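You operate a simulated robot arm through the tools that you are given. There is no shell and no other tool. Be economical: measure what you need, move in short steps, check, and stop when the job is done.

You are at the controls of a simulated robot arm. One attempt, no reset.

JOB
Gauge the groove of the clamped spool and stand it in the tub that bears the reading.
Fine: the groove gauge goes back on the black mat; leave the vise open.
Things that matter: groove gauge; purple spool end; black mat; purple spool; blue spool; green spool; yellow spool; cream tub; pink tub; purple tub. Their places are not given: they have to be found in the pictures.

The check looks at the end state, three seconds after you hand in, the way a careful person would. Anything else that was tipped, shoved, dropped, spilled or broken makes it a failure.

ROBOT AND FRAMES
A 7-joint arm with a two-finger parallel gripper, fixed in place. Base frame: the origin is at the foot of the arm, x ahead of it, y to its left, z up; the work surface is at about z = 0. Units: mm, rad, N and s.
With the tool pointing down near the work surface it reaches from about 240 to 620 mm from the base axis. Its first joint turns from -1.152 to 1.152 rad. Payload 2.6 kg.
Tool frame: the origin (TCP) lies between the finger pads and is the grasp point; the fingertips stand 30 mm ahead of it; z points along the fingers, y is the line along which they close. Largest opening 94 mm; finger width 28, thickness 10; the body of the gripper, 50 by 96 mm, starts 55 mm behind the TCP.
Orientation is told as [roll, pitch, yaw] about the base's x, y, z axes, in that order, counted from this pose: with the fingers straight down and closing along the base's y, the tool's x points along the base's -x, its y along +y and its z along -z.

CONTROLS
- The arm moves only by the tool send_rows. Its argument "series" is a list of rows, each a list of 7 numbers: the shift along the base's x, y, z in mm, then the turn, a rotation vector about the base's x, y, z in rad, then the opening, from 0 (shut) to 1 (fully open). In form: [[tx, ty, tz, rx, ry, rz, claw], ...]. A call has 1 to 8 rows; each row shifts and turns the commanded pose from where the row before left it. Each row takes 0.2 s and may step no farther than 50 mm and 0.15 rad from the row before; otherwise, or with a gripper value out of range, the whole call is refused. Where a pose cannot be reached the arm comes as near as it can. A force on the tool above 70 N (or 10 N above the force at the start of the call, whichever is more), or a blocked arm, ends the call early, and 0.2 s more pass. The fingers move at their own pace (about 72 mm/s each) and stop on an object; they squeeze with about 25 N. The grip force told is the motor's: it shows also when the fingers shut on nothing. Time passes only in rows, and 0.2 s behind the last, so rows that do not move let the fingers close. The reply holds the time, the measured pose of the TCP, the force on the tool along the base axes, the opening and the grip force, in the units named above and with some noise.
- Cameras (640 x 400 px; columns grow to the right, rows downward): "scene" is fixed at [36.4, 431.7, 560.2]; the picture's right is [-0.77, -0.63, 0.00], its down [-0.39, 0.48, -0.79] and it looks along [0.50, -0.61, -0.61] (base axes); focal length 244 px, centre (320, 200). "wrist" rides on the gripper at [-37, 0, -58] in the tool frame; the picture's right is [0.00, -1.00, 0.00], its down [0.97, 0.00, -0.24] and it looks along [0.24, 0.00, 0.97] (tool axes); focal length 218 px, centre (320, 200).
- snapshot(camera): a new picture of that camera. The clock stands still meanwhile.
- locate(camera, pixels): there is no depth. For up to 12 entries [column, row, z] of the newest picture of that camera ("zoom" is the newest enlarged one), the place [x, y] in the base frame at which the ray of that pixel passes the height z, good to about 2 mm. The clock stands still meanwhile.
- enlarge(camera, box): a new picture of the part [left, top, right, bottom] of that camera's present view, enlarged. The clock stands still meanwhile.
- hand_in(): hands the job in; it is judged then, once.

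Go step by step. Measure first, check grasps and placings, and put right what went wrong. The budget is 80 turns and 54 pictures, counting those below and the enlarged ones. Unless the task says otherwise, let go and move clear before handing in, and close with one line.

The tools are called after ">>>" as a command line: name --pt "numbers of a row" for each row, then --argument value for the rest, lists and objects as JSON in quotes. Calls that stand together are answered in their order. send_rows: Moves the arm, as the interface text tells. Its arguments: {"type":"object","properties":{"series":{"type":"array"}},"required":["series"]} The other tools are called the same way: snapshot (camera) takes a picture; locate (camera, pixels) gives the place at which the rays of pixels pass given heights; enlarge (camera, box) takes an enlarged picture of a part of a camera's view; hand_in () hands the job in.

At the start:

```text
time: 0.0
ee_pos: [388.0, -88.5, 340.3]
tcp_rot: [0.0, 0.0, -0.002]
wrist_force: [0.5, 0.6, 0.2]
grip_width: 94.0
gripper_force: 0.0
```

scene: 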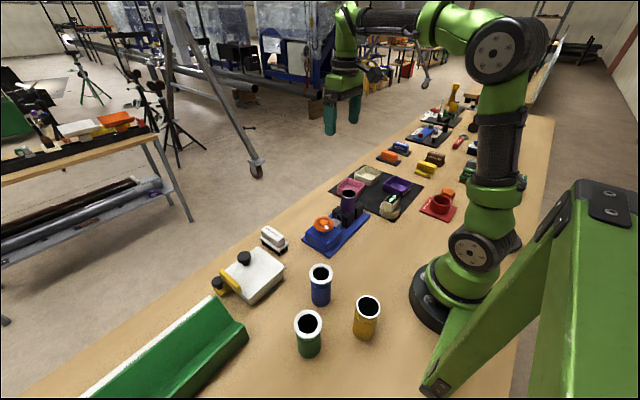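
wrist: 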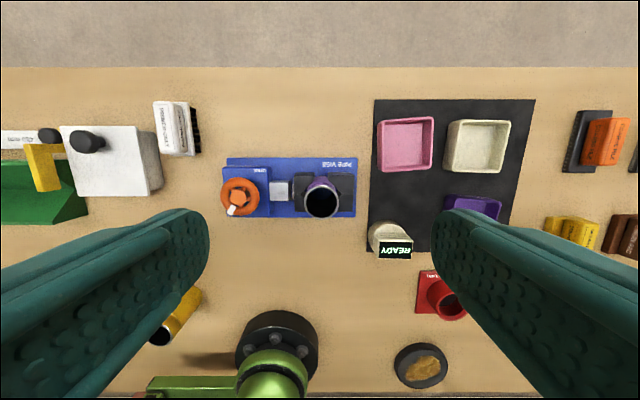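

The wrist picture shows the vise (about 290,190) holding the purple spool, and the mat with the tubs and a gauge reading "READY" (390,240). I'll look closer at both.

>>> enlarge --camera "wrist" --box '[200, 80, 380, 260]'

>>> enlarge --camera "wrist" --box '[350, 90, 540, 270]'

>>> enlarge --camera "scene" --box '[290, 150, 450, 260]'

>>> locate --camera "wrist" --pixels '[[376, 100, 0], [535, 100, 0], [368, 250, 0], [515, 252, 0], [227, 158, 0], [355, 217, 0], [390, 240, 30], [240, 196, 50], [321, 203, 100]]'

```text
2.22 times, centred on (290, 170) of wrist
```

zoom: 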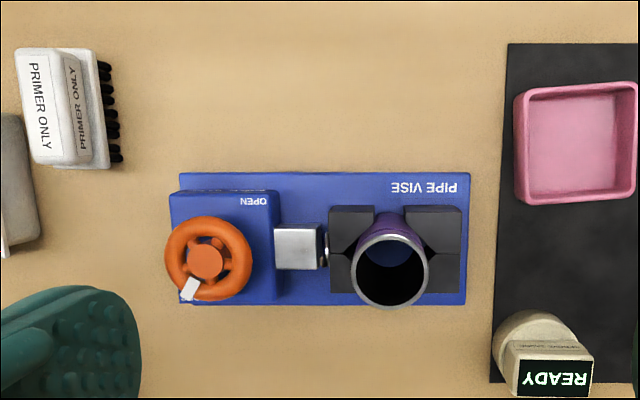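

```text
2.22 times, centred on (445, 180) of wrist
```

zoom: 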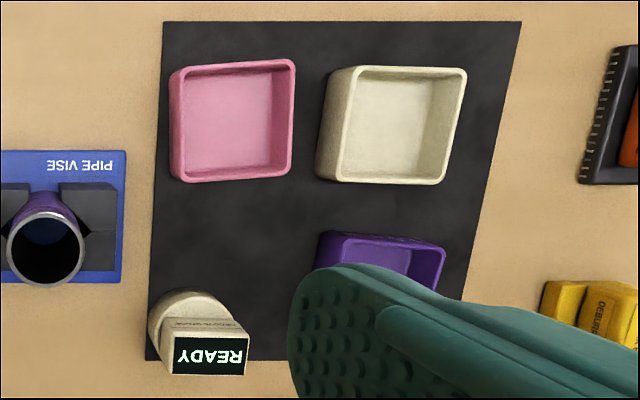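

```text
3.64 times, centred on (370, 205) of scene
```

zoom: 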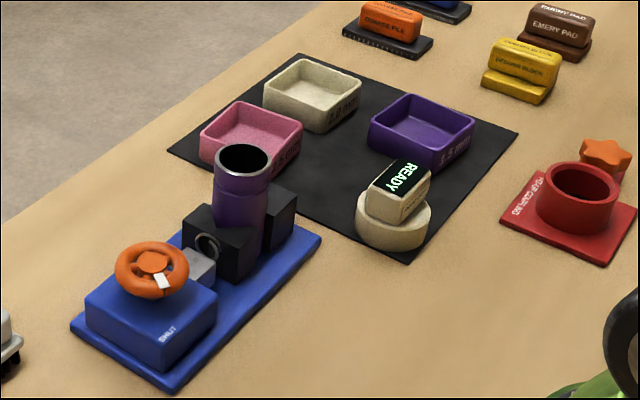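

```text
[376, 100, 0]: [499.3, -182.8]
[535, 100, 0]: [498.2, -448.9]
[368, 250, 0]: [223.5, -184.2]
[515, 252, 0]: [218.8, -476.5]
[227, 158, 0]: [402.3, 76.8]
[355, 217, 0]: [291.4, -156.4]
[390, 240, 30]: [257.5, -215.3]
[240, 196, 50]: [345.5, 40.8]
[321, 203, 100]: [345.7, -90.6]
```

The vise has a handwheel with a white pointer (OPEN/SHUT labels); tubs bear readings on their sides. I'll zoom in for the labels and the gauge.

>>> enlarge --camera "scene" --box '[335, 160, 415, 220]'

>>> enlarge --camera "scene" --box '[300, 180, 380, 260]'

>>> send_rows --pt "-40 -20 0 0 0 0 1" --pt "-40 -25 0 0 0 0 1" --pt "0 -40 0 0 0 0 1" --pt "0 -40 0 0 0 0 1"

```text
6.67 times, centred on (375, 190) of scene
```

zoom: 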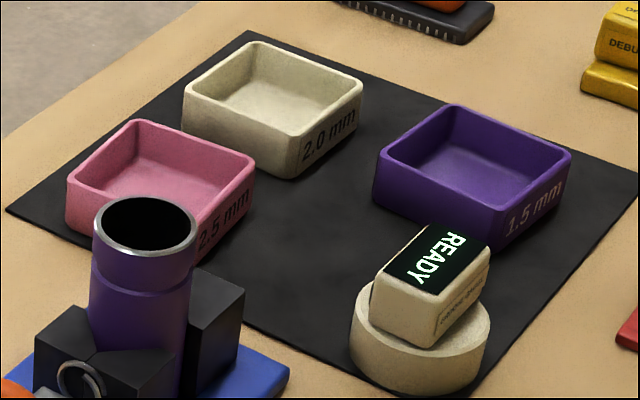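

```text
5.00 times, centred on (340, 220) of scene
```

zoom: 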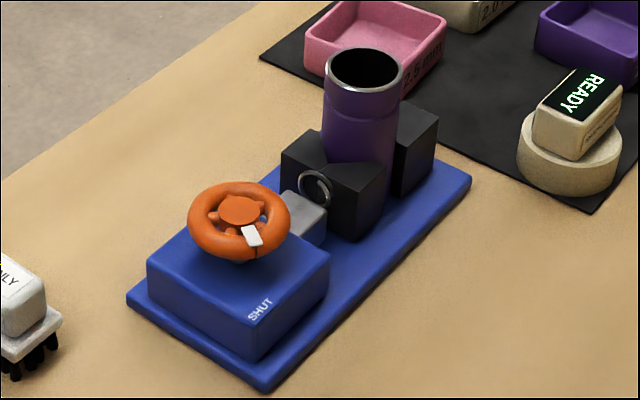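

```text
time: 1.0
ee_pos: [307.8, -215.7, 339.2]
tcp_rot: [0.001, -0.001, 0.0]
wrist_force: [-0.6, -0.3, -0.2]
grip_width: 94.0
gripper_force: 0.0
```

Tubs: pink 2.5, cream 2.0, purple 1.5 mm; the gauge is a round cap with a block handle and apparently fits over the spool end. Looking from above.

>>> snapshot --camera "wrist"

```text
46 pictures are left
```

wrist: 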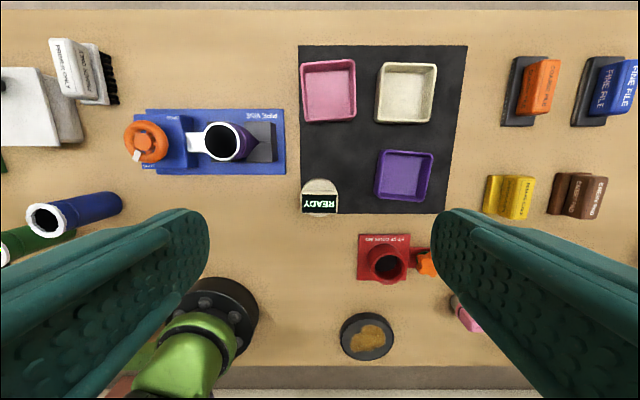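

Triangulating gauge, spool top and wheel from both cameras.

>>> locate --camera "wrist" --pixels '[[320, 201, 30], [320, 201, 50], [320, 201, 70], [222, 142, 80], [222, 142, 110], [222, 142, 140], [146, 142, 50], [146, 142, 70], [146, 142, 90], [320, 181, 20], [320, 181, 30]]'

>>> locate --camera "scene" --pixels '[[393, 198, 30], [393, 198, 50], [393, 198, 70], [349, 193.7, 80], [349, 193.7, 110], [349, 193.7, 140], [324, 223, 50], [324, 223, 70], [324, 223, 90], [388.5, 219, 0]]'

>>> enlarge --camera "wrist" --box '[270, 160, 370, 222]'

```text
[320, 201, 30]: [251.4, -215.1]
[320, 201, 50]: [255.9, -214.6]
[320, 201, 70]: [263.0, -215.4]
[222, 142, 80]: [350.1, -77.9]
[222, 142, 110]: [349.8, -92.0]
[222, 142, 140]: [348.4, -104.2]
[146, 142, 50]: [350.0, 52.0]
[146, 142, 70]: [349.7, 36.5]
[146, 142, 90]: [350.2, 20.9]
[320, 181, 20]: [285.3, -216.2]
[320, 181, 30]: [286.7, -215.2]
```

```text
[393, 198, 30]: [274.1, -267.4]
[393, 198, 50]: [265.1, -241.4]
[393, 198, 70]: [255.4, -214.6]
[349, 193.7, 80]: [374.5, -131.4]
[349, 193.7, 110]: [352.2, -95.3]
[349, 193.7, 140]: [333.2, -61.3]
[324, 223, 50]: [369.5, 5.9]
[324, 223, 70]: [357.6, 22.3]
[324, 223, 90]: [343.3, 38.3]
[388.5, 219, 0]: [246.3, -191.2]
```

```text
6.40 times, centred on (320, 191) of wrist
```

zoom: 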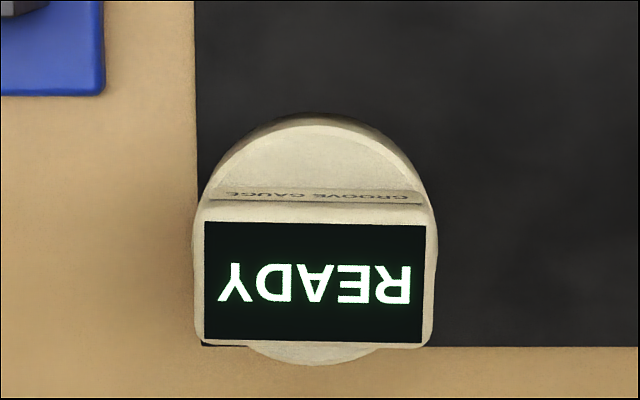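

Gauge centre ≈(258,-215), top ≈70; spool top ≈(351,-91,108); wheel ≈(351,30,77). I'll take a closer look over the spool to measure it well.

>>> send_rows --pt "15 40 -30 0 0 0 1" --pt "15 40 -30 0 0 0 1" --pt "13 44.7 -20 0 0 0 1" --pt "0 0 -39 0 0 0 1" --pt "0 0 -20 0 0 0 1" --pt "0 0 0 0 0 0 1"

>>> snapshot --camera "wrist"

>>> enlarge --camera "wrist" --box '[240, 140, 400, 240]'

```text
refused: row 1 steps farther than a row can; nothing moved
```

```text
44 pictures are left
```

wrist: 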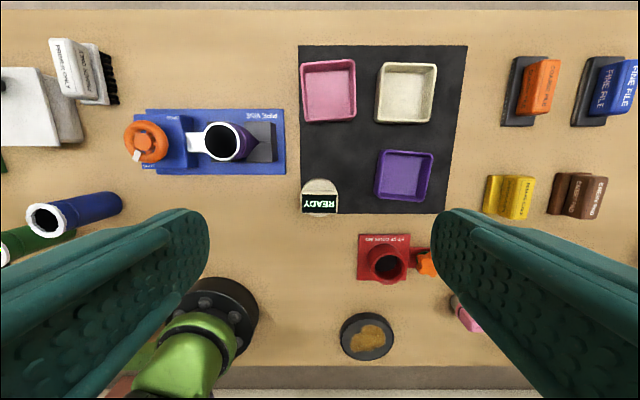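

```text
4.00 times, centred on (320, 190) of wrist
```

zoom: 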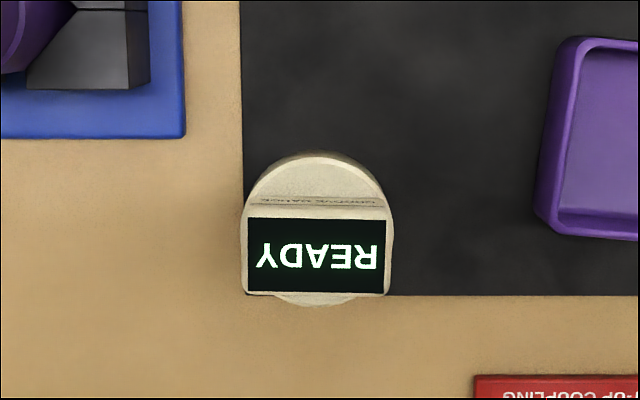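

The row was too long (norm >50); nothing moved. I'll resend with smaller steps.

>>> send_rows --pt "12 38 -20 0 0 0 1" --pt "12 38 -20 0 0 0 1" --pt "12 38 -20 0 0 0 1" --pt "7.2 10.7 -40 0 0 0 1" --pt "0 0 -40 0 0 0 1" --pt "0 0 0 0 0 0 1"

>>> snapshot --camera "wrist"

```text
time: 2.4
ee_pos: [349.7, -88.3, 199.3]
tcp_rot: [-0.001, -0.001, -0.001]
wrist_force: [0.0, 0.6, -0.1]
grip_width: 94.0
gripper_force: 0.0
```

```text
42 pictures are left
```

wrist: 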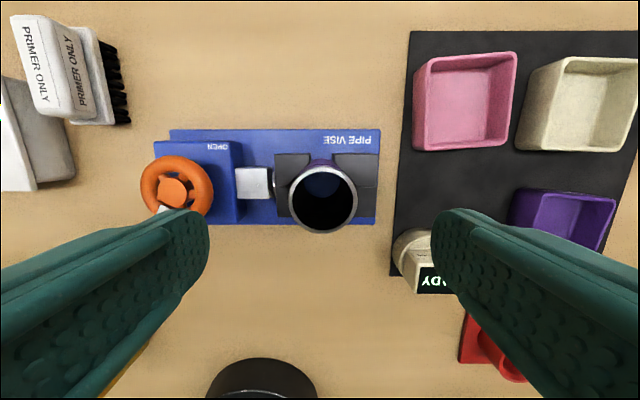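

Rim centre at (323,199) → spool axis ≈(350.5,-90.4), dia ≈49. Now go to the gauge and descend to z≈110 first.

>>> send_rows --pt "-23 -31.7 0 0 0 0 1" --pt "-23 -31.7 0 0 0 0 1" --pt "-23 -31.7 0 0 0 0 1" --pt "-22.7 -31.6 0 0 0 0 1" --pt "0 0 -45 0 0 0 1" --pt "0 0 -45 0 0 0 1" --pt "0 0 0 0 0 0 1"

>>> snapshot --camera "wrist"

>>> enlarge --camera "scene" --box '[340, 150, 440, 230]'

```text
time: 4.0
ee_pos: [255.7, -213.2, 108.4]
tcp_rot: [0.0, 0.0, 0.0]
wrist_force: [0.1, 0.3, -0.5]
grip_width: 94.2
gripper_force: 0.0
```

```text
41 pictures are left
```

wrist: 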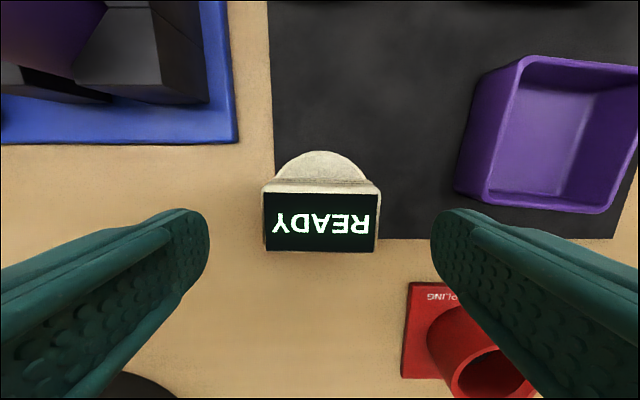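

```text
5.00 times, centred on (390, 190) of scene
```

zoom: 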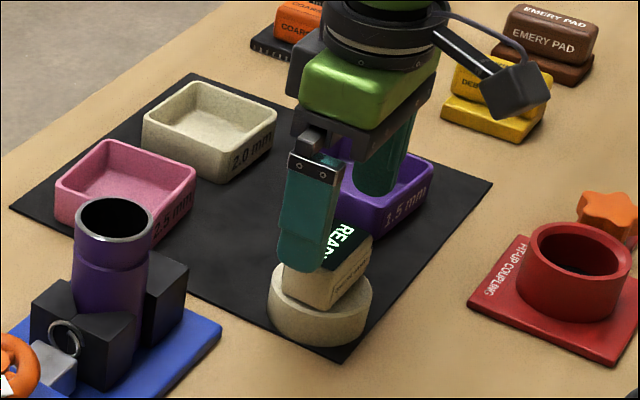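

Block centre ≈(258.5,-213.7), 53 wide; descending so tips stop at z≈38 and closing.

>>> send_rows --pt "2.5 0 -20 0 0 0 1" --pt "0 0 -20 0 0 0 1" --pt "0 0 0 0 0 0 0.4" --pt "0 0 0 0 0 0 0.4" --pt "0 0 0 0 0 0 0.4" --pt "0 0 0 0 0 0 0.4"

>>> enlarge --camera "scene" --box '[340, 150, 440, 230]'

```text
time: 5.4
ee_pos: [260.3, -214.5, 69.2]
tcp_rot: [-0.003, -0.003, -0.001]
wrist_force: [-6.3, 5.9, 29.6]
grip_width: 59.7
gripper_force: 24.7
```

```text
5.00 times, centred on (390, 190) of scene
```

zoom: 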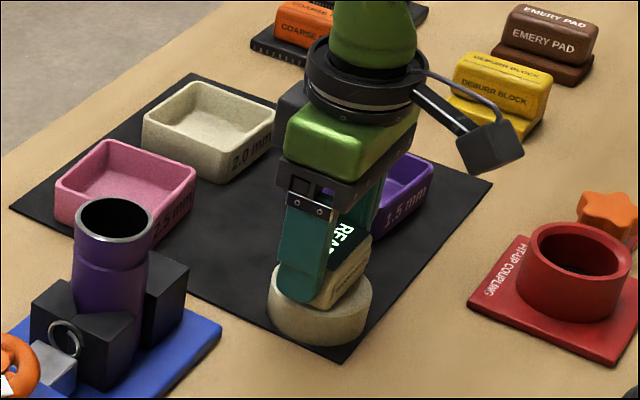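

Force z is 29.6 N: tips rest on the cap (top ≈38). Reopen, lift 5 mm and grip again.

>>> send_rows --pt "0 0 5 0 0 0 0.75" --pt "0 0 0 0 0 0 0.75" --pt "0 0 0 0 0 0 0.4" --pt "0 0 0 0 0 0 0.4" --pt "0 0 0 0 0 0 0.4" --pt "0 0 0 0 0 0 0.4"

>>> snapshot --camera "wrist"

```text
time: 6.8
ee_pos: [260.3, -214.9, 73.5]
tcp_rot: [-0.001, 0.002, -0.001]
wrist_force: [0.5, 0.5, -0.1]
grip_width: 59.2
gripper_force: 25.3
```

```text
38 pictures are left
```

wrist: 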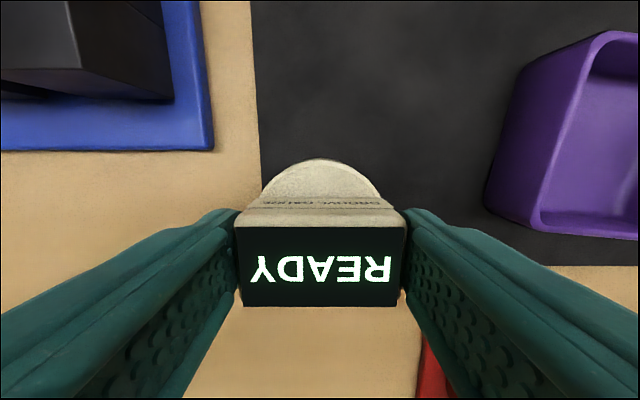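

Good grip on the block (59.2 mm, 25 N), cap centre about at TCP. Lift and carry toward above the spool.

>>> send_rows --pt "0 0 20 0 0 0 0.4" --pt "0 0 40 0 0 0 0.4" --pt "0 0 40 0 0 0 0.4" --pt "0 0 30 0 0 0 0.4" --pt "22.6 31 0 0 0 0 0.4" --pt "22.6 31 0 0 0 0 0.4" --pt "22.6 31 0 0 0 0 0.4" --pt "22.4 31 0 0 0 0 0.4"

>>> snapshot --camera "wrist"

>>> enlarge --camera "scene" --box '[300, 130, 400, 230]'

```text
time: 8.6
ee_pos: [348.8, -90.4, 205.9]
tcp_rot: [-0.001, 0.001, -0.002]
wrist_force: [0.3, 0.1, -1.5]
grip_width: 59.5
gripper_force: 25.0
```

```text
37 pictures are left
```

wrist: 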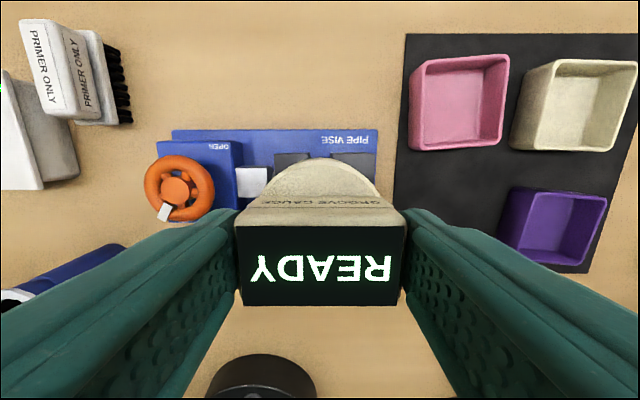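

```text
4.00 times, centred on (350, 180) of scene
```

zoom: 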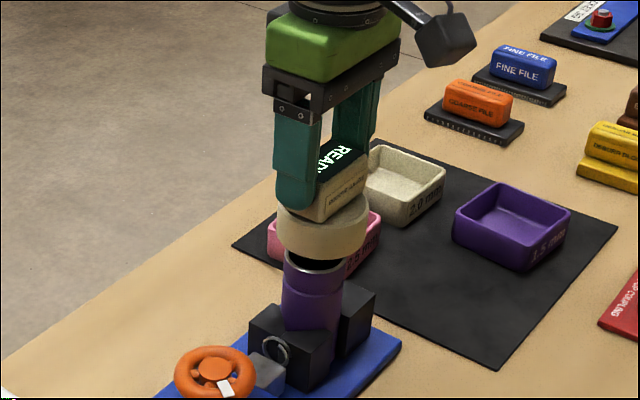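

The scene view shows the cap slightly off (cap centre col ≈323 vs. rim ≈316, partly perspective). Shift a little, lower to just above the rim, zoom.

>>> send_rows --pt "2 0.5 -18 0 0 0 0.4" --pt "0 0 0 0 0 0 0.4"

>>> enlarge --camera "scene" --box '[325, 165, 375, 215]'

```text
time: 9.2
ee_pos: [352.2, -90.9, 188.3]
tcp_rot: [-0.001, 0.001, 0.001]
wrist_force: [-0.8, -0.2, -1.4]
grip_width: 59.4
gripper_force: 24.8
```

```text
8.00 times, centred on (350, 190) of scene
```

zoom: 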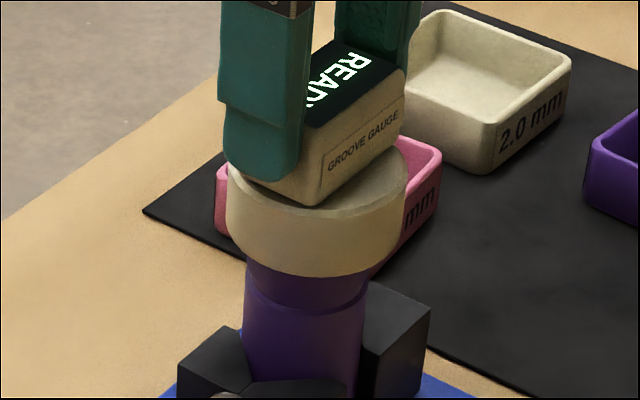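

Cap appears ~1.5 mm to the right; nudge +y and descend slowly watching force.

>>> send_rows --pt "0 1.5 0 0 0 0 0.4" --pt "0 0 -5 0 0 0 0.4" --pt "0 0 -5 0 0 0 0.4" --pt "0 0 -4 0 0 0 0.4" --pt "0 0 0 0 0 0 0.4"

>>> enlarge --camera "scene" --box '[325, 165, 375, 215]'

```text
time: 10.4
ee_pos: [353.2, -89.9, 172.0]
tcp_rot: [-0.001, -0.001, -0.001]
wrist_force: [1.1, 0.2, -1.3]
grip_width: 59.3
gripper_force: 24.8
```

```text
8.00 times, centred on (350, 190) of scene
```

zoom: 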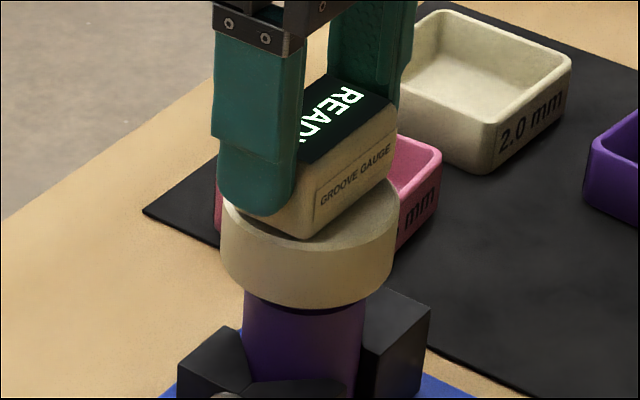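

No force and bottom already below the rim: the cap is around the spool. Continue down.

>>> send_rows --pt "0 0 -4 0 0 0 0.4" --pt "0 0 -4 0 0 0 0.4" --pt "0 0 -4 0 0 0 0.4" --pt "0 0 -4 0 0 0 0.4" --pt "0 0 -4 0 0 0 0.4" --pt "0 0 0 0 0 0 0.4"

>>> enlarge --camera "scene" --box '[325, 165, 375, 215]'

```text
time: 11.8
ee_pos: [355.8, -90.3, 155.1]
tcp_rot: [-0.001, -0.01, -0.004]
wrist_force: [-14.4, 6.7, 57.7]
grip_width: 59.7
gripper_force: 25.1
```

```text
8.00 times, centred on (350, 190) of scene
```

zoom: 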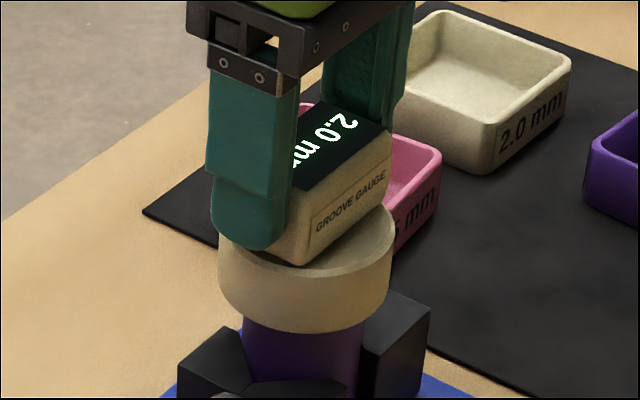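

Seated (57.7 N) and the display shows "2.0 m…". Relieve the force and confirm the reading from the wrist.

>>> send_rows --pt "0 0 2 0 0 0 0.4" --pt "0 0 1 0 0 0 0.4" --pt "0 0 0 0 0 0 0.4" --pt "0 0 0 0 0 0 0.4"

>>> snapshot --camera "wrist"

```text
time: 12.8
ee_pos: [354.7, -89.8, 157.0]
tcp_rot: [0.0, -0.005, 0.0]
wrist_force: [7.0, 8.4, 24.9]
grip_width: 59.8
gripper_force: 25.1
```

```text
32 pictures are left
```

wrist: 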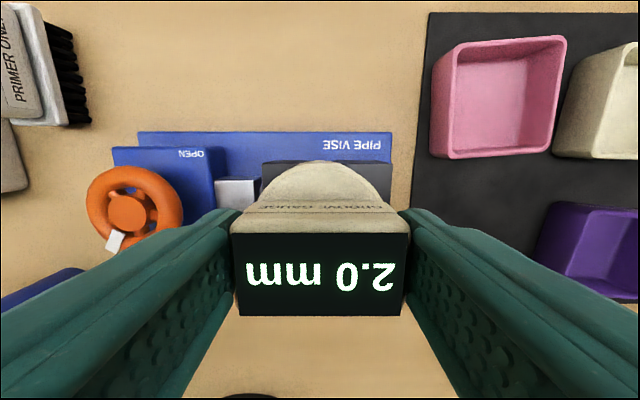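

The reading is 2.0 mm → cream tub. Lift the gauge straight off.

>>> send_rows --pt "-1 0 10 0 0 0 0.4" --pt "0 0 10 0 0 0 0.4" --pt "0 0 15 0 0 0 0.4" --pt "0 0 20 0 0 0 0.4" --pt "0 0 0 0 0 0 0.4"

```text
time: 14.0
ee_pos: [351.7, -88.1, 209.8]
tcp_rot: [0.002, -0.001, -0.001]
wrist_force: [0.0, 0.6, -1.7]
grip_width: 59.7
gripper_force: 25.6
```

Free. Carry back over its mat spot and lower.

>>> send_rows --pt "-22.4 -32 0 0 0 0 0.4" --pt "-22.4 -32 0 0 0 0 0.4" --pt "-22.4 -32 0 0 0 0 0.4" --pt "-21.4 -32 0 0 0 0 0.4" --pt "0 0 -45 0 0 0 0.4" --pt "0 0 -45 0 0 0 0.4" --pt "0 0 -30 0 0 0 0.4" --pt "0 0 0 0 0 0 0.4"

```text
time: 15.8
ee_pos: [261.8, -216.2, 90.4]
tcp_rot: [0.0, -0.001, 0.001]
wrist_force: [-0.8, 0.0, -1.2]
grip_width: 59.7
gripper_force: 25.0
```

Descend gently to contact.

>>> send_rows --pt "0 0 -6 0 0 0 0.4" --pt "0 0 -4 0 0 0 0.4" --pt "0 0 -3 0 0 0 0.4" --pt "0 0 -2 0 0 0 0.4" --pt "0 0 0 0 0 0 0.4"

>>> enlarge --camera "scene" --box '[360, 170, 420, 230]'

```text
time: 17.0
ee_pos: [263.7, -217.8, 74.4]
tcp_rot: [0.0, -0.001, -0.002]
wrist_force: [0.0, -1.0, -1.0]
grip_width: 59.7
gripper_force: 24.8
```

```text
6.67 times, centred on (390, 200) of scene
```

zoom: 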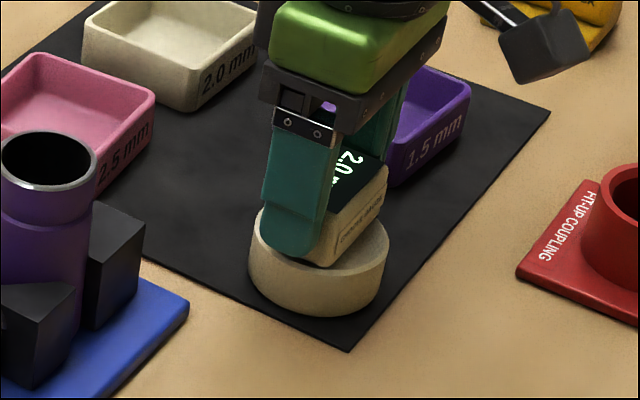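

Not yet touching; step down a few more mm.

>>> send_rows --pt "0 0 -1.5 0 0 0 0.4" --pt "0 0 -1 0 0 0 0.4" --pt "0 0 0 0 0 0 0.4"

```text
time: 17.8
ee_pos: [263.3, -218.3, 72.5]
tcp_rot: [-0.001, 0.0, 0.002]
wrist_force: [0.1, -0.5, -2.1]
grip_width: 59.8
gripper_force: 25.3
```

>>> send_rows --pt "0 0 -1.5 0 0 0 0.4" --pt "0 0 -1 0 0 0 0.4" --pt "0 0 0 0 0 0 0.4"

```text
time: 18.6
ee_pos: [263.7, -217.6, 69.5]
tcp_rot: [0.001, 0.0, 0.0]
wrist_force: [-0.6, 0.8, 1.5]
grip_width: 59.9
gripper_force: 25.5
```

Just touching now (force sign changed). One more mm, then release and rise.

>>> send_rows --pt "0 0 -1 0 0 0 0.4" --pt "0 0 0 0 0 0 0.4" --pt "0 0 0 0 0 0 1" --pt "0 0 0 0 0 0 1" --pt "0 0 0 0 0 0 1" --pt "0 0 30 0 0 0 1" --pt "0 0 50 0 0 0 1" --pt "0 0 50 0 0 0 1"

>>> snapshot --camera "wrist"

```text
time: 20.4
ee_pos: [263.2, -218.4, 199.1]
tcp_rot: [0.002, 0.002, 0.001]
wrist_force: [0.4, 0.6, -0.1]
grip_width: 93.9
gripper_force: 0.0
```

```text
30 pictures are left
```

wrist: 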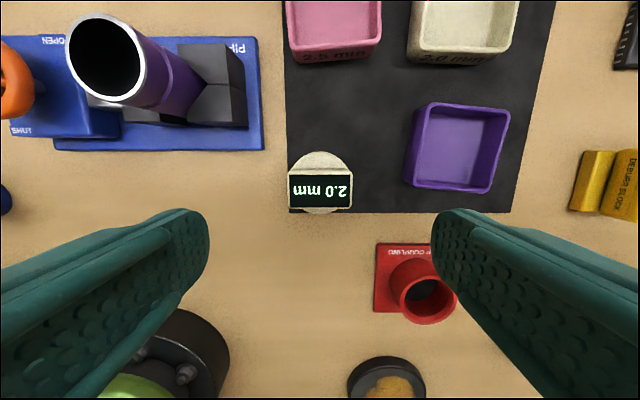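

Gauge stands on the mat reading 2.0 mm. Now move above the handwheel.

>>> send_rows --pt "14.7 41.3 0 0 0 0 1" --pt "14.7 41.3 0 0 0 0 1" --pt "14.7 41.3 0 0 0 0 1" --pt "14.7 41.3 0 0 0 0 1" --pt "14.7 41.3 0 0 0 0 1" --pt "14.7 41.3 0 0 0 0 1" --pt "0 0 0 0 0 0 1"

>>> enlarge --camera "wrist" --box '[220, 120, 420, 260]'

>>> enlarge --camera "scene" --box '[290, 190, 370, 260]'

```text
time: 22.0
ee_pos: [352.9, 33.3, 200.5]
tcp_rot: [-0.001, 0.001, -0.002]
wrist_force: [0.2, -0.1, 0.4]
grip_width: 94.0
gripper_force: 0.1
```

```text
2.86 times, centred on (320, 190) of wrist
```

zoom: 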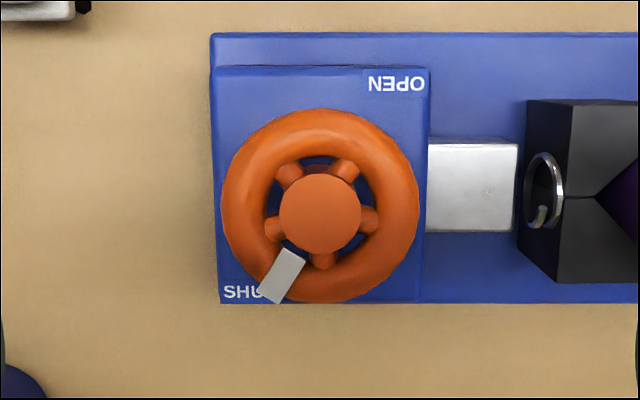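

```text
5.71 times, centred on (330, 225) of scene
```

zoom: 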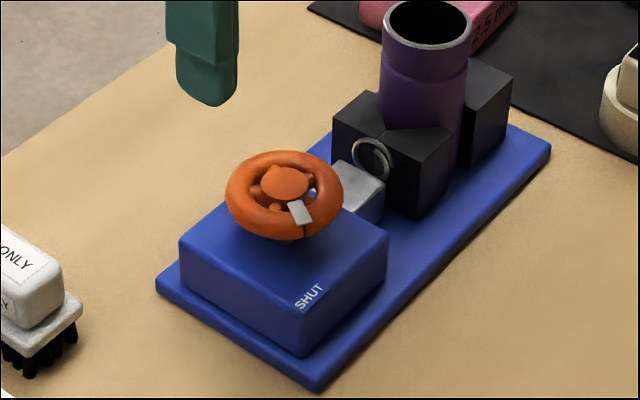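

Pointer (285,275 in the zoom) points to SHUT; OPEN is half a turn away. I'll pre-turn the gripper to yaw ≈-1.5 so a half turn counter-clockwise can be made in one grip.

>>> send_rows --pt "-2 0 0 0 0 -0.15 0.85" --pt "0 0 0 0 0 -0.15 0.85" --pt "0 0 0 0 0 -0.15 0.85" --pt "0 0 0 0 0 -0.15 0.85" --pt "0 0 0 0 0 -0.15 0.85" --pt "0 0 0 0 0 -0.15 0.85" --pt "0 0 0 0 0 -0.15 0.85" --pt "0 0 0 0 0 -0.15 0.85"

>>> send_rows --pt "0 0 -25 0 0 -0.15 0.85" --pt "0 0 -25 0 0 -0.15 0.85" --pt "0 0 -20 0 0 0 0.85" --pt "0 0 -20 0 0 0 0.85" --pt "0 0 0 0 0 0 0.85"

>>> enlarge --camera "scene" --box '[290, 190, 370, 260]'

>>> snapshot --camera "wrist"

```text
time: 23.8
ee_pos: [350.1, 29.3, 199.7]
tcp_rot: [0.0, 0.0, -1.203]
wrist_force: [-1.0, 0.8, -0.8]
grip_width: 79.8
gripper_force: 0.0
```

```text
time: 25.0
ee_pos: [350.8, 30.5, 109.2]
tcp_rot: [0.0, -0.001, -1.501]
wrist_force: [0.7, -0.5, -0.6]
grip_width: 79.9
gripper_force: 0.0
```

```text
5.71 times, centred on (330, 225) of scene
```

zoom: 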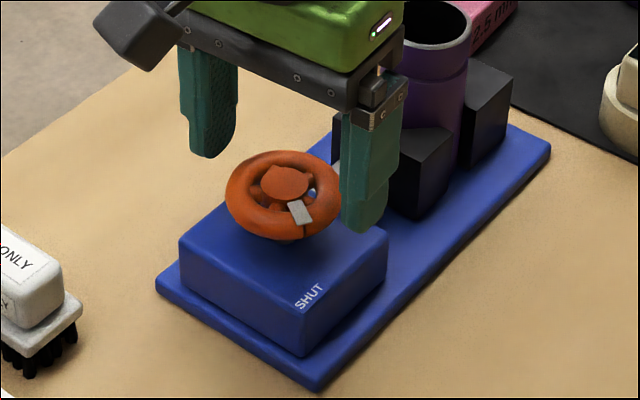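

```text
26 pictures are left
```

wrist: 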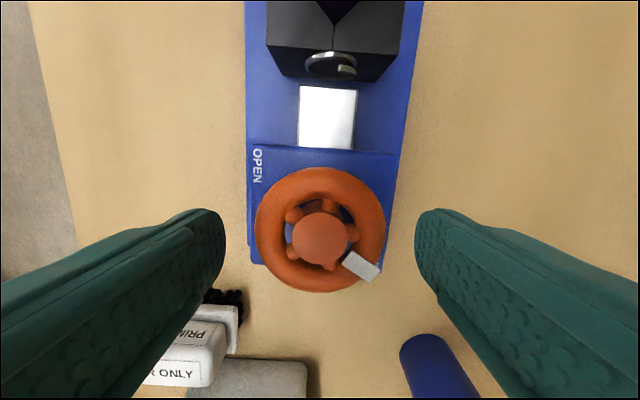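

Centred (wheel at 320,230). Descend so tips reach z≈61 and close.

>>> send_rows --pt "0 0 -10 0 0 0 0.85" --pt "0 0 -8 0 0 0 0.85" --pt "0 0 0 0 0 0 0.5" --pt "0 0 0 0 0 0 0.5" --pt "0 0 0 0 0 0 0.5"

>>> enlarge --camera "scene" --box '[290, 190, 370, 260]'

```text
time: 26.2
ee_pos: [350.4, 29.4, 90.9]
tcp_rot: [-0.003, 0.002, -1.503]
wrist_force: [-10.9, -0.6, 3.5]
grip_width: 59.3
gripper_force: 45.0
```

```text
5.71 times, centred on (330, 225) of scene
```

zoom: 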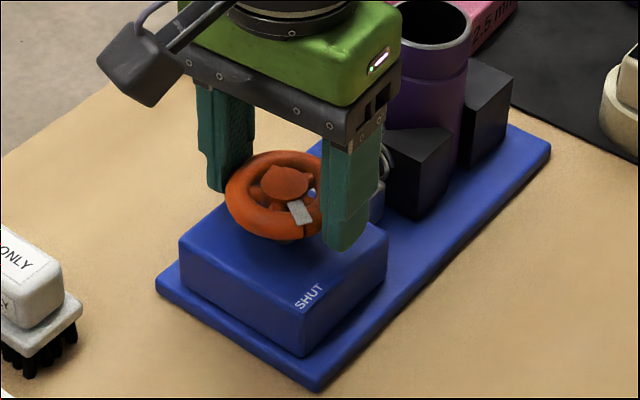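

Wheel gripped (59.3 mm). Try a counter-clockwise turn of 0.45 rad.

>>> send_rows --pt "0 0 0 0 0 0.15 0.5" --pt "0 0 0 0 0 0.15 0.5" --pt "0 0 0 0 0 0.15 0.5" --pt "0 0 0 0 0 0 0.5"

>>> snapshot --camera "wrist"

```text
time: 27.2
ee_pos: [351.1, 30.3, 91.3]
tcp_rot: [0.003, 0.0, -1.045]
wrist_force: [12.2, 6.9, -23.2]
grip_width: 59.6
gripper_force: 45.1
```

```text
24 pictures are left
```

wrist: 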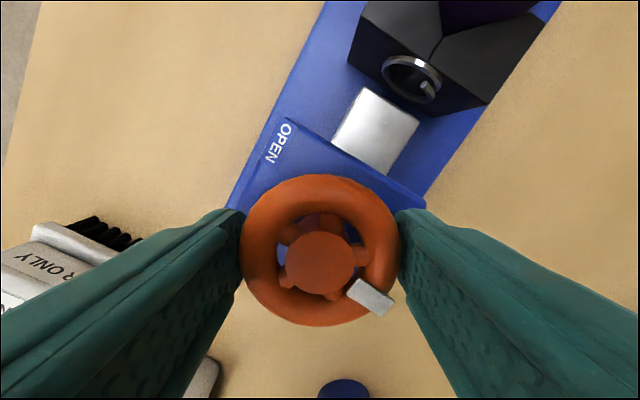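

The pointer kept its angle in the gripper frame, so the wheel turned counter-clockwise with us. Continue.

>>> send_rows --pt "0 0 0 0 0 0.15 0.5" --pt "0 0 0 0 0 0.15 0.5" --pt "0 0 0 0 0 0.15 0.5" --pt "0 0 0 0 0 0.15 0.5" --pt "0 0 0 0 0 0.15 0.5" --pt "0 0 0 0 0 0.15 0.5" --pt "0 0 0 0 0 0.15 0.5" --pt "0 0 0 0 0 0.15 0.5"

>>> snapshot --camera "wrist"

```text
time: 29.0
ee_pos: [351.7, 31.7, 92.1]
tcp_rot: [0.004, -0.003, 0.153]
wrist_force: [18.8, 27.8, -21.1]
grip_width: 59.3
gripper_force: 45.4
```

```text
23 pictures are left
```

wrist: 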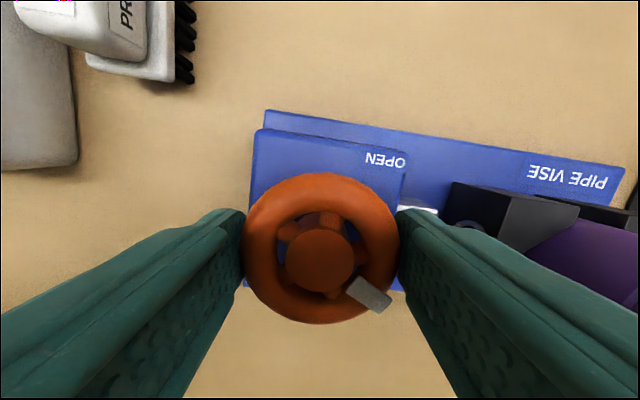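

Still following. Fy is 28 N; check that the finger isn't hitting the moving jaw.

>>> enlarge --camera "scene" --box '[290, 180, 370, 250]'

```text
5.71 times, centred on (330, 215) of scene
```

zoom: 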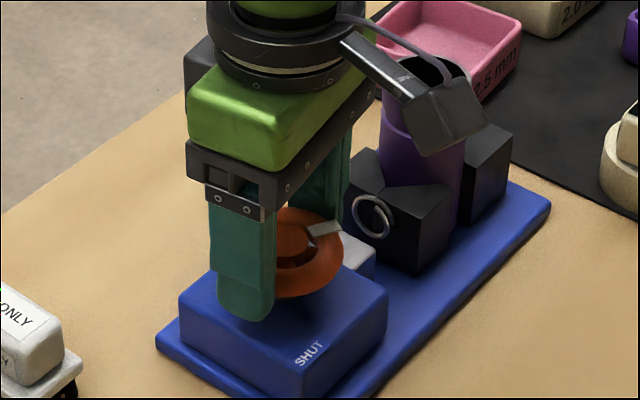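

Clear of the jaw. Continue turning, with a small y relief.

>>> send_rows --pt "0 1 0 0 0 0.15 0.5" --pt "0 0 0 0 0 0.15 0.5" --pt "0 0 0 0 0 0.15 0.5" --pt "0 0 0 0 0 0.15 0.5" --pt "0 0 0 0 0 0.15 0.5" --pt "0 0 0 0 0 0.15 0.5" --pt "0 0 0 0 0 0.15 0.5" --pt "0 0 0 0 0 0.15 0.5"

>>> snapshot --camera "wrist"

```text
time: 30.8
ee_pos: [349.1, 30.4, 91.7]
tcp_rot: [0.003, 0.002, 1.348]
wrist_force: [-14.8, 7.9, 24.6]
grip_width: 58.0
gripper_force: 44.9
```

```text
21 pictures are left
```

wrist: 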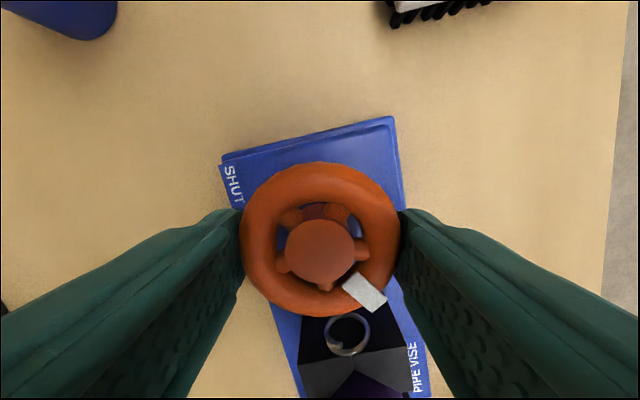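

Pointer has gone ~2.85 rad; turn 0.3 more.

>>> send_rows --pt "0 0 0 0 0 0.15 0.5" --pt "0 0 0 0 0 0.15 0.5" --pt "0 0 0 0 0 0 0.5"

>>> send_rows --pt "0 0 0 0 0 0 0.85" --pt "0 0 0 0 0 0 0.85" --pt "0 0 30 0 0 0 0.85" --pt "0 0 40 0 0 0 0.85" --pt "0 0 40 0 0 0 0.85" --pt "0 0 0 0 0 0 0.85"

>>> snapshot --camera "wrist"

>>> enlarge --camera "scene" --box '[290, 180, 370, 250]'

```text
time: 31.6
ee_pos: [350.2, 29.5, 90.2]
tcp_rot: [0.001, 0.0, 1.652]
wrist_force: [-16.7, 0.1, 31.6]
grip_width: 58.1
gripper_force: 45.0
```

```text
time: 33.0
ee_pos: [350.4, 27.3, 202.5]
tcp_rot: [0.002, -0.001, 1.648]
wrist_force: [0.6, -0.9, -0.4]
grip_width: 80.0
gripper_force: 0.0
```

```text
20 pictures are left
```

wrist: 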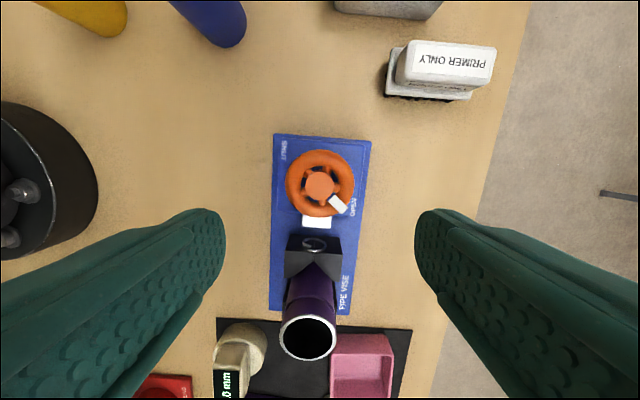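

```text
5.71 times, centred on (330, 215) of scene
```

zoom: 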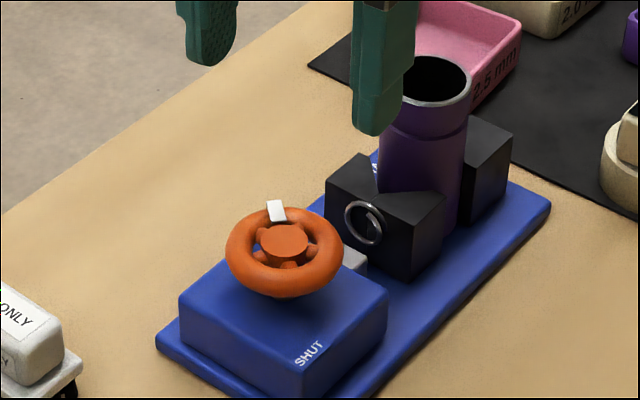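

Pointer is now at OPEN. Turn back to yaw 0 and move toward the spool at height, then look down.

>>> send_rows --pt "0 -10 0 0 0 -0.15 1" --pt "0 -10 0 0 0 -0.15 1" --pt "0 -10 0 0 0 -0.15 1" --pt "0 -10 0 0 0 -0.15 1" --pt "0 -10 0 0 0 -0.15 1" --pt "0 -10 0 0 0 -0.15 1" --pt "0 -10 0 0 0 -0.15 1" --pt "0 -10 0 0 0 -0.15 1"

>>> send_rows --pt "0 -10 0 0 0 -0.15 1" --pt "0 -10 0 0 0 -0.15 1" --pt "0 -10 0 0 0 -0.15 1" --pt "0 0 0 0 0 0 1"

>>> snapshot --camera "wrist"

>>> enlarge --camera "wrist" --box '[140, 110, 380, 260]'

```text
time: 34.8
ee_pos: [349.7, -49.0, 200.6]
tcp_rot: [0.001, -0.001, 0.446]
wrist_force: [-0.2, 0.3, 0.0]
grip_width: 93.8
gripper_force: 0.0
```

```text
time: 35.8
ee_pos: [349.3, -79.4, 200.5]
tcp_rot: [0.0, -0.001, -0.004]
wrist_force: [0.3, -0.5, -0.7]
grip_width: 93.8
gripper_force: 0.1
```

```text
18 pictures are left
```

wrist: 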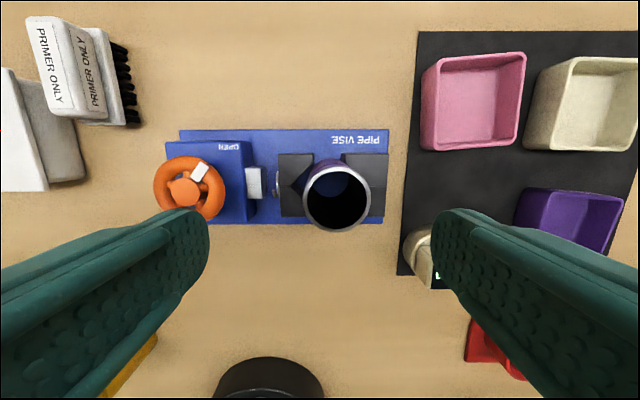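

```text
2.67 times, centred on (260, 185) of wrist
```

zoom: 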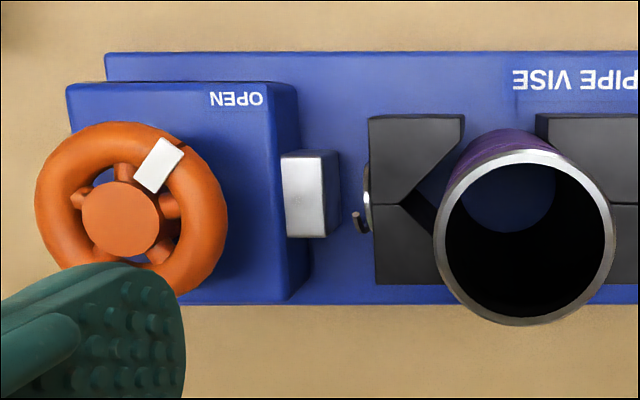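

The jaw has a visible gap from the spool and the pointer is at OPEN. Spool centre ≈(350,-91). Descend and grip above the jaws.

>>> send_rows --pt "1 -12 0 0 0 0 1" --pt "0 0 -40 0 0 0 1" --pt "0 0 -40 0 0 0 1" --pt "0 0 -18 0 0 0 1" --pt "0 0 0 0 0 0 1"

>>> enlarge --camera "scene" --box '[300, 160, 400, 230]'

```text
time: 37.0
ee_pos: [352.2, -91.6, 102.4]
tcp_rot: [0.001, -0.001, 0.001]
wrist_force: [0.1, -0.2, -0.1]
grip_width: 94.1
gripper_force: 0.0
```

```text
5.71 times, centred on (350, 195) of scene
```

zoom: 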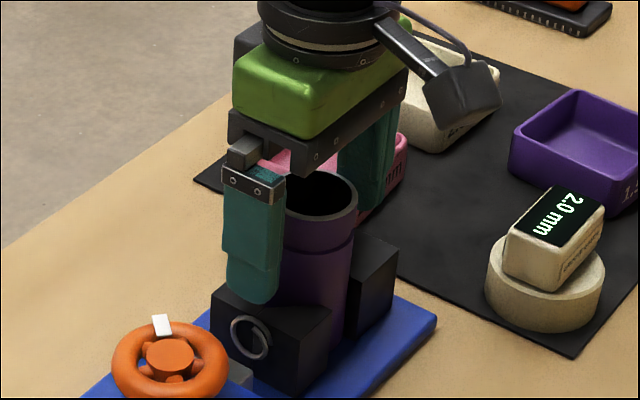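

Fingers straddle the spool above the jaws. Close slowly.

>>> send_rows --pt "0 0 0 0 0 0 0.6" --pt "0 0 0 0 0 0 0.4" --pt "0 0 0 0 0 0 0.4" --pt "0 0 0 0 0 0 0.4"

```text
time: 38.0
ee_pos: [352.4, -89.5, 103.0]
tcp_rot: [0.002, 0.001, -0.001]
wrist_force: [-3.0, 3.9, 1.6]
grip_width: 47.4
gripper_force: 25.0
```

Gripped at 47.4 mm. Lift gently straight up.

>>> send_rows --pt "0 0 5 0 0 0 0.4" --pt "0 0 15 0 0 0 0.4" --pt "0 0 30 0 0 0 0.4" --pt "0 0 40 0 0 0 0.4" --pt "0 0 40 0 0 0 0.4" --pt "0 0 0 0 0 0 0.4"

>>> snapshot --camera "wrist"

>>> snapshot --camera "scene"

```text
time: 39.4
ee_pos: [352.7, -91.9, 231.7]
tcp_rot: [-0.001, -0.001, 0.001]
wrist_force: [-0.3, -0.2, -2.7]
grip_width: 47.2
gripper_force: 24.8
```

```text
15 pictures are left
```

wrist: 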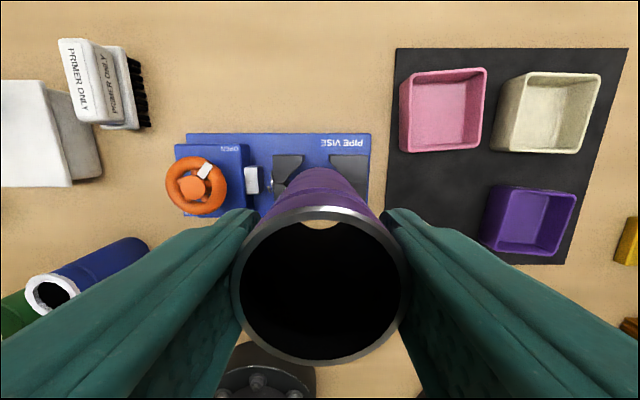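

```text
14 pictures are left
```

scene: 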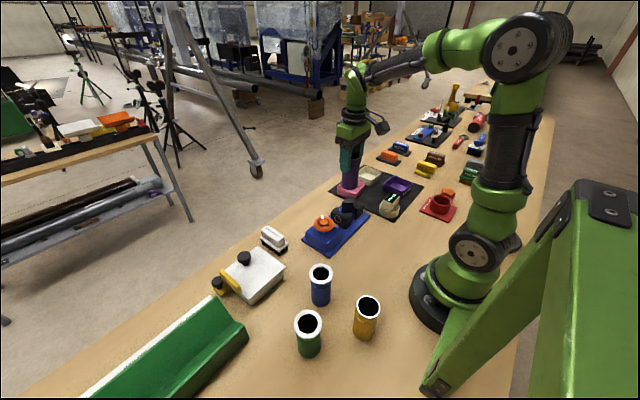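

Spool is held. Measure the cream tub.

>>> enlarge --camera "wrist" --box '[470, 50, 630, 170]'

```text
3.33 times, centred on (550, 110) of wrist
```

zoom: 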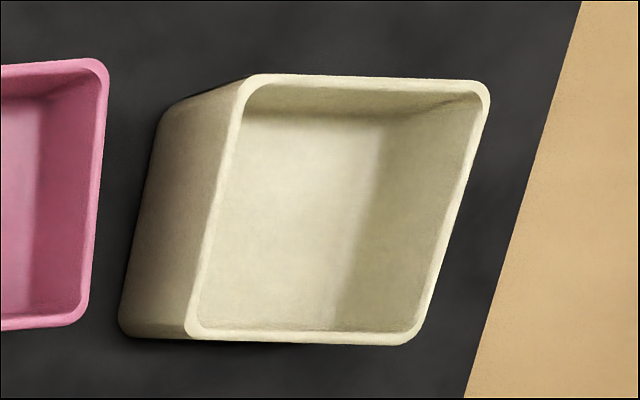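

>>> locate --camera "zoom" --pixels '[[245, 75, 30], [490, 82, 30], [415, 345, 30], [185, 338, 30], [245, 75, 45], [490, 82, 45], [415, 345, 45], [185, 338, 45], [160, 110, 2], [122, 333, 2]]'

>>> locate --camera "scene" --pixels '[[369, 175, 30], [369, 175, 45]]'

```text
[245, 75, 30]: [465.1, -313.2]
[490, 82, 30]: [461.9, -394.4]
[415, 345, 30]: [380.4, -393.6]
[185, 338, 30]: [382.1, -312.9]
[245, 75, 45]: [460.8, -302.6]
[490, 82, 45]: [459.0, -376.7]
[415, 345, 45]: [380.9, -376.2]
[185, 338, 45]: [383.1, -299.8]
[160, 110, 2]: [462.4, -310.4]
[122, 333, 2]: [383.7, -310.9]
```

```text
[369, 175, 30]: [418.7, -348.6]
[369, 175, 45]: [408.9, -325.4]
```

Cream tub: centre ≈(422,-351), rim z≈33, 81 wide. Carry over it.

>>> send_rows --pt "11.9 -43.2 0 0 0 0 0.4" --pt "11.9 -43.2 0 0 0 0 0.4" --pt "11.9 -43.2 0 0 0 0 0.4" --pt "11.9 -43.2 0 0 0 0 0.4" --pt "11.9 -43.2 0 0 0 0 0.4" --pt "11.9 -43.2 0 0 0 0 0.4" --pt "0 0 0 0 0 0 0.4" --pt "0 0 -40 0 0 0 0.4"

>>> snapshot --camera "wrist"

>>> enlarge --camera "scene" --box '[330, 120, 420, 200]'

```text
time: 41.2
ee_pos: [420.4, -348.7, 193.9]
tcp_rot: [0.0, 0.0, 0.001]
wrist_force: [-0.2, 0.2, -3.1]
grip_width: 46.7
gripper_force: 24.9
```

```text
12 pictures are left
```

wrist: 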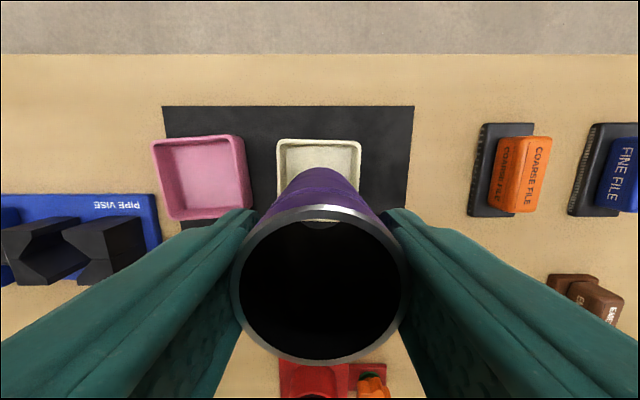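

```text
5.00 times, centred on (375, 160) of scene
```

zoom: 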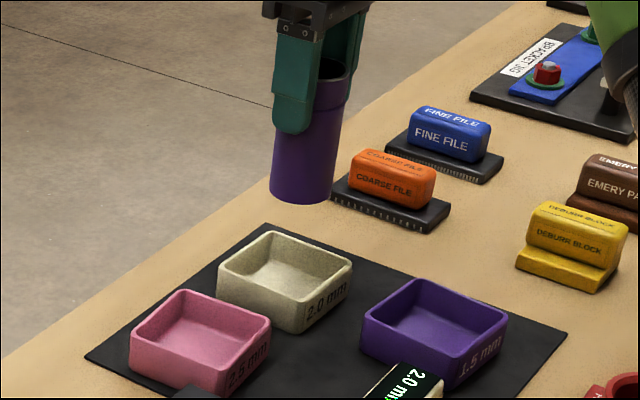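

Aligned in y; shift +3 in x and descend most of the way.

>>> send_rows --pt "3 -1 -30 0 0 0 0.4" --pt "0 0 -25 0 0 0 0.4" --pt "0 0 -15 0 0 0 0.4" --pt "0 0 0 0 0 0 0.4"

>>> enlarge --camera "scene" --box '[330, 120, 420, 200]'

```text
time: 42.2
ee_pos: [424.4, -351.7, 122.1]
tcp_rot: [-0.001, 0.003, -0.001]
wrist_force: [-0.6, -0.3, -2.5]
grip_width: 47.2
gripper_force: 24.9
```

```text
5.00 times, centred on (375, 160) of scene
```

zoom: 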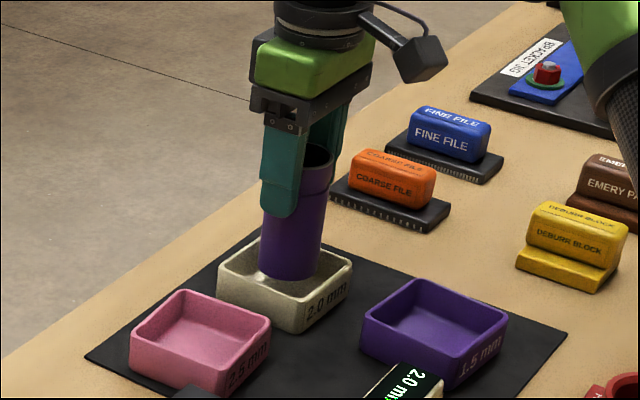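

Spool end is inside the tub outline. Lower in small steps to contact.

>>> send_rows --pt "0 0 -8 0 0 0 0.4" --pt "0 0 -6 0 0 0 0.4" --pt "0 0 -4 0 0 0 0.4" --pt "0 0 -3 0 0 0 0.4" --pt "0 0 0 0 0 0 0.4"

```text
time: 43.4
ee_pos: [425.1, -351.1, 102.0]
tcp_rot: [-0.002, -0.001, 0.001]
wrist_force: [-0.3, -0.2, -3.0]
grip_width: 46.9
gripper_force: 25.0
```

>>> send_rows --pt "0 0 -2 0 0 0 0.4" --pt "0 0 -2 0 0 0 0.4" --pt "0 0 0 0 0 0 0.4"

```text
time: 44.2
ee_pos: [424.1, -352.1, 100.6]
tcp_rot: [-0.001, -0.001, -0.002]
wrist_force: [-4.1, 2.5, 12.9]
grip_width: 46.9
gripper_force: 25.0
```

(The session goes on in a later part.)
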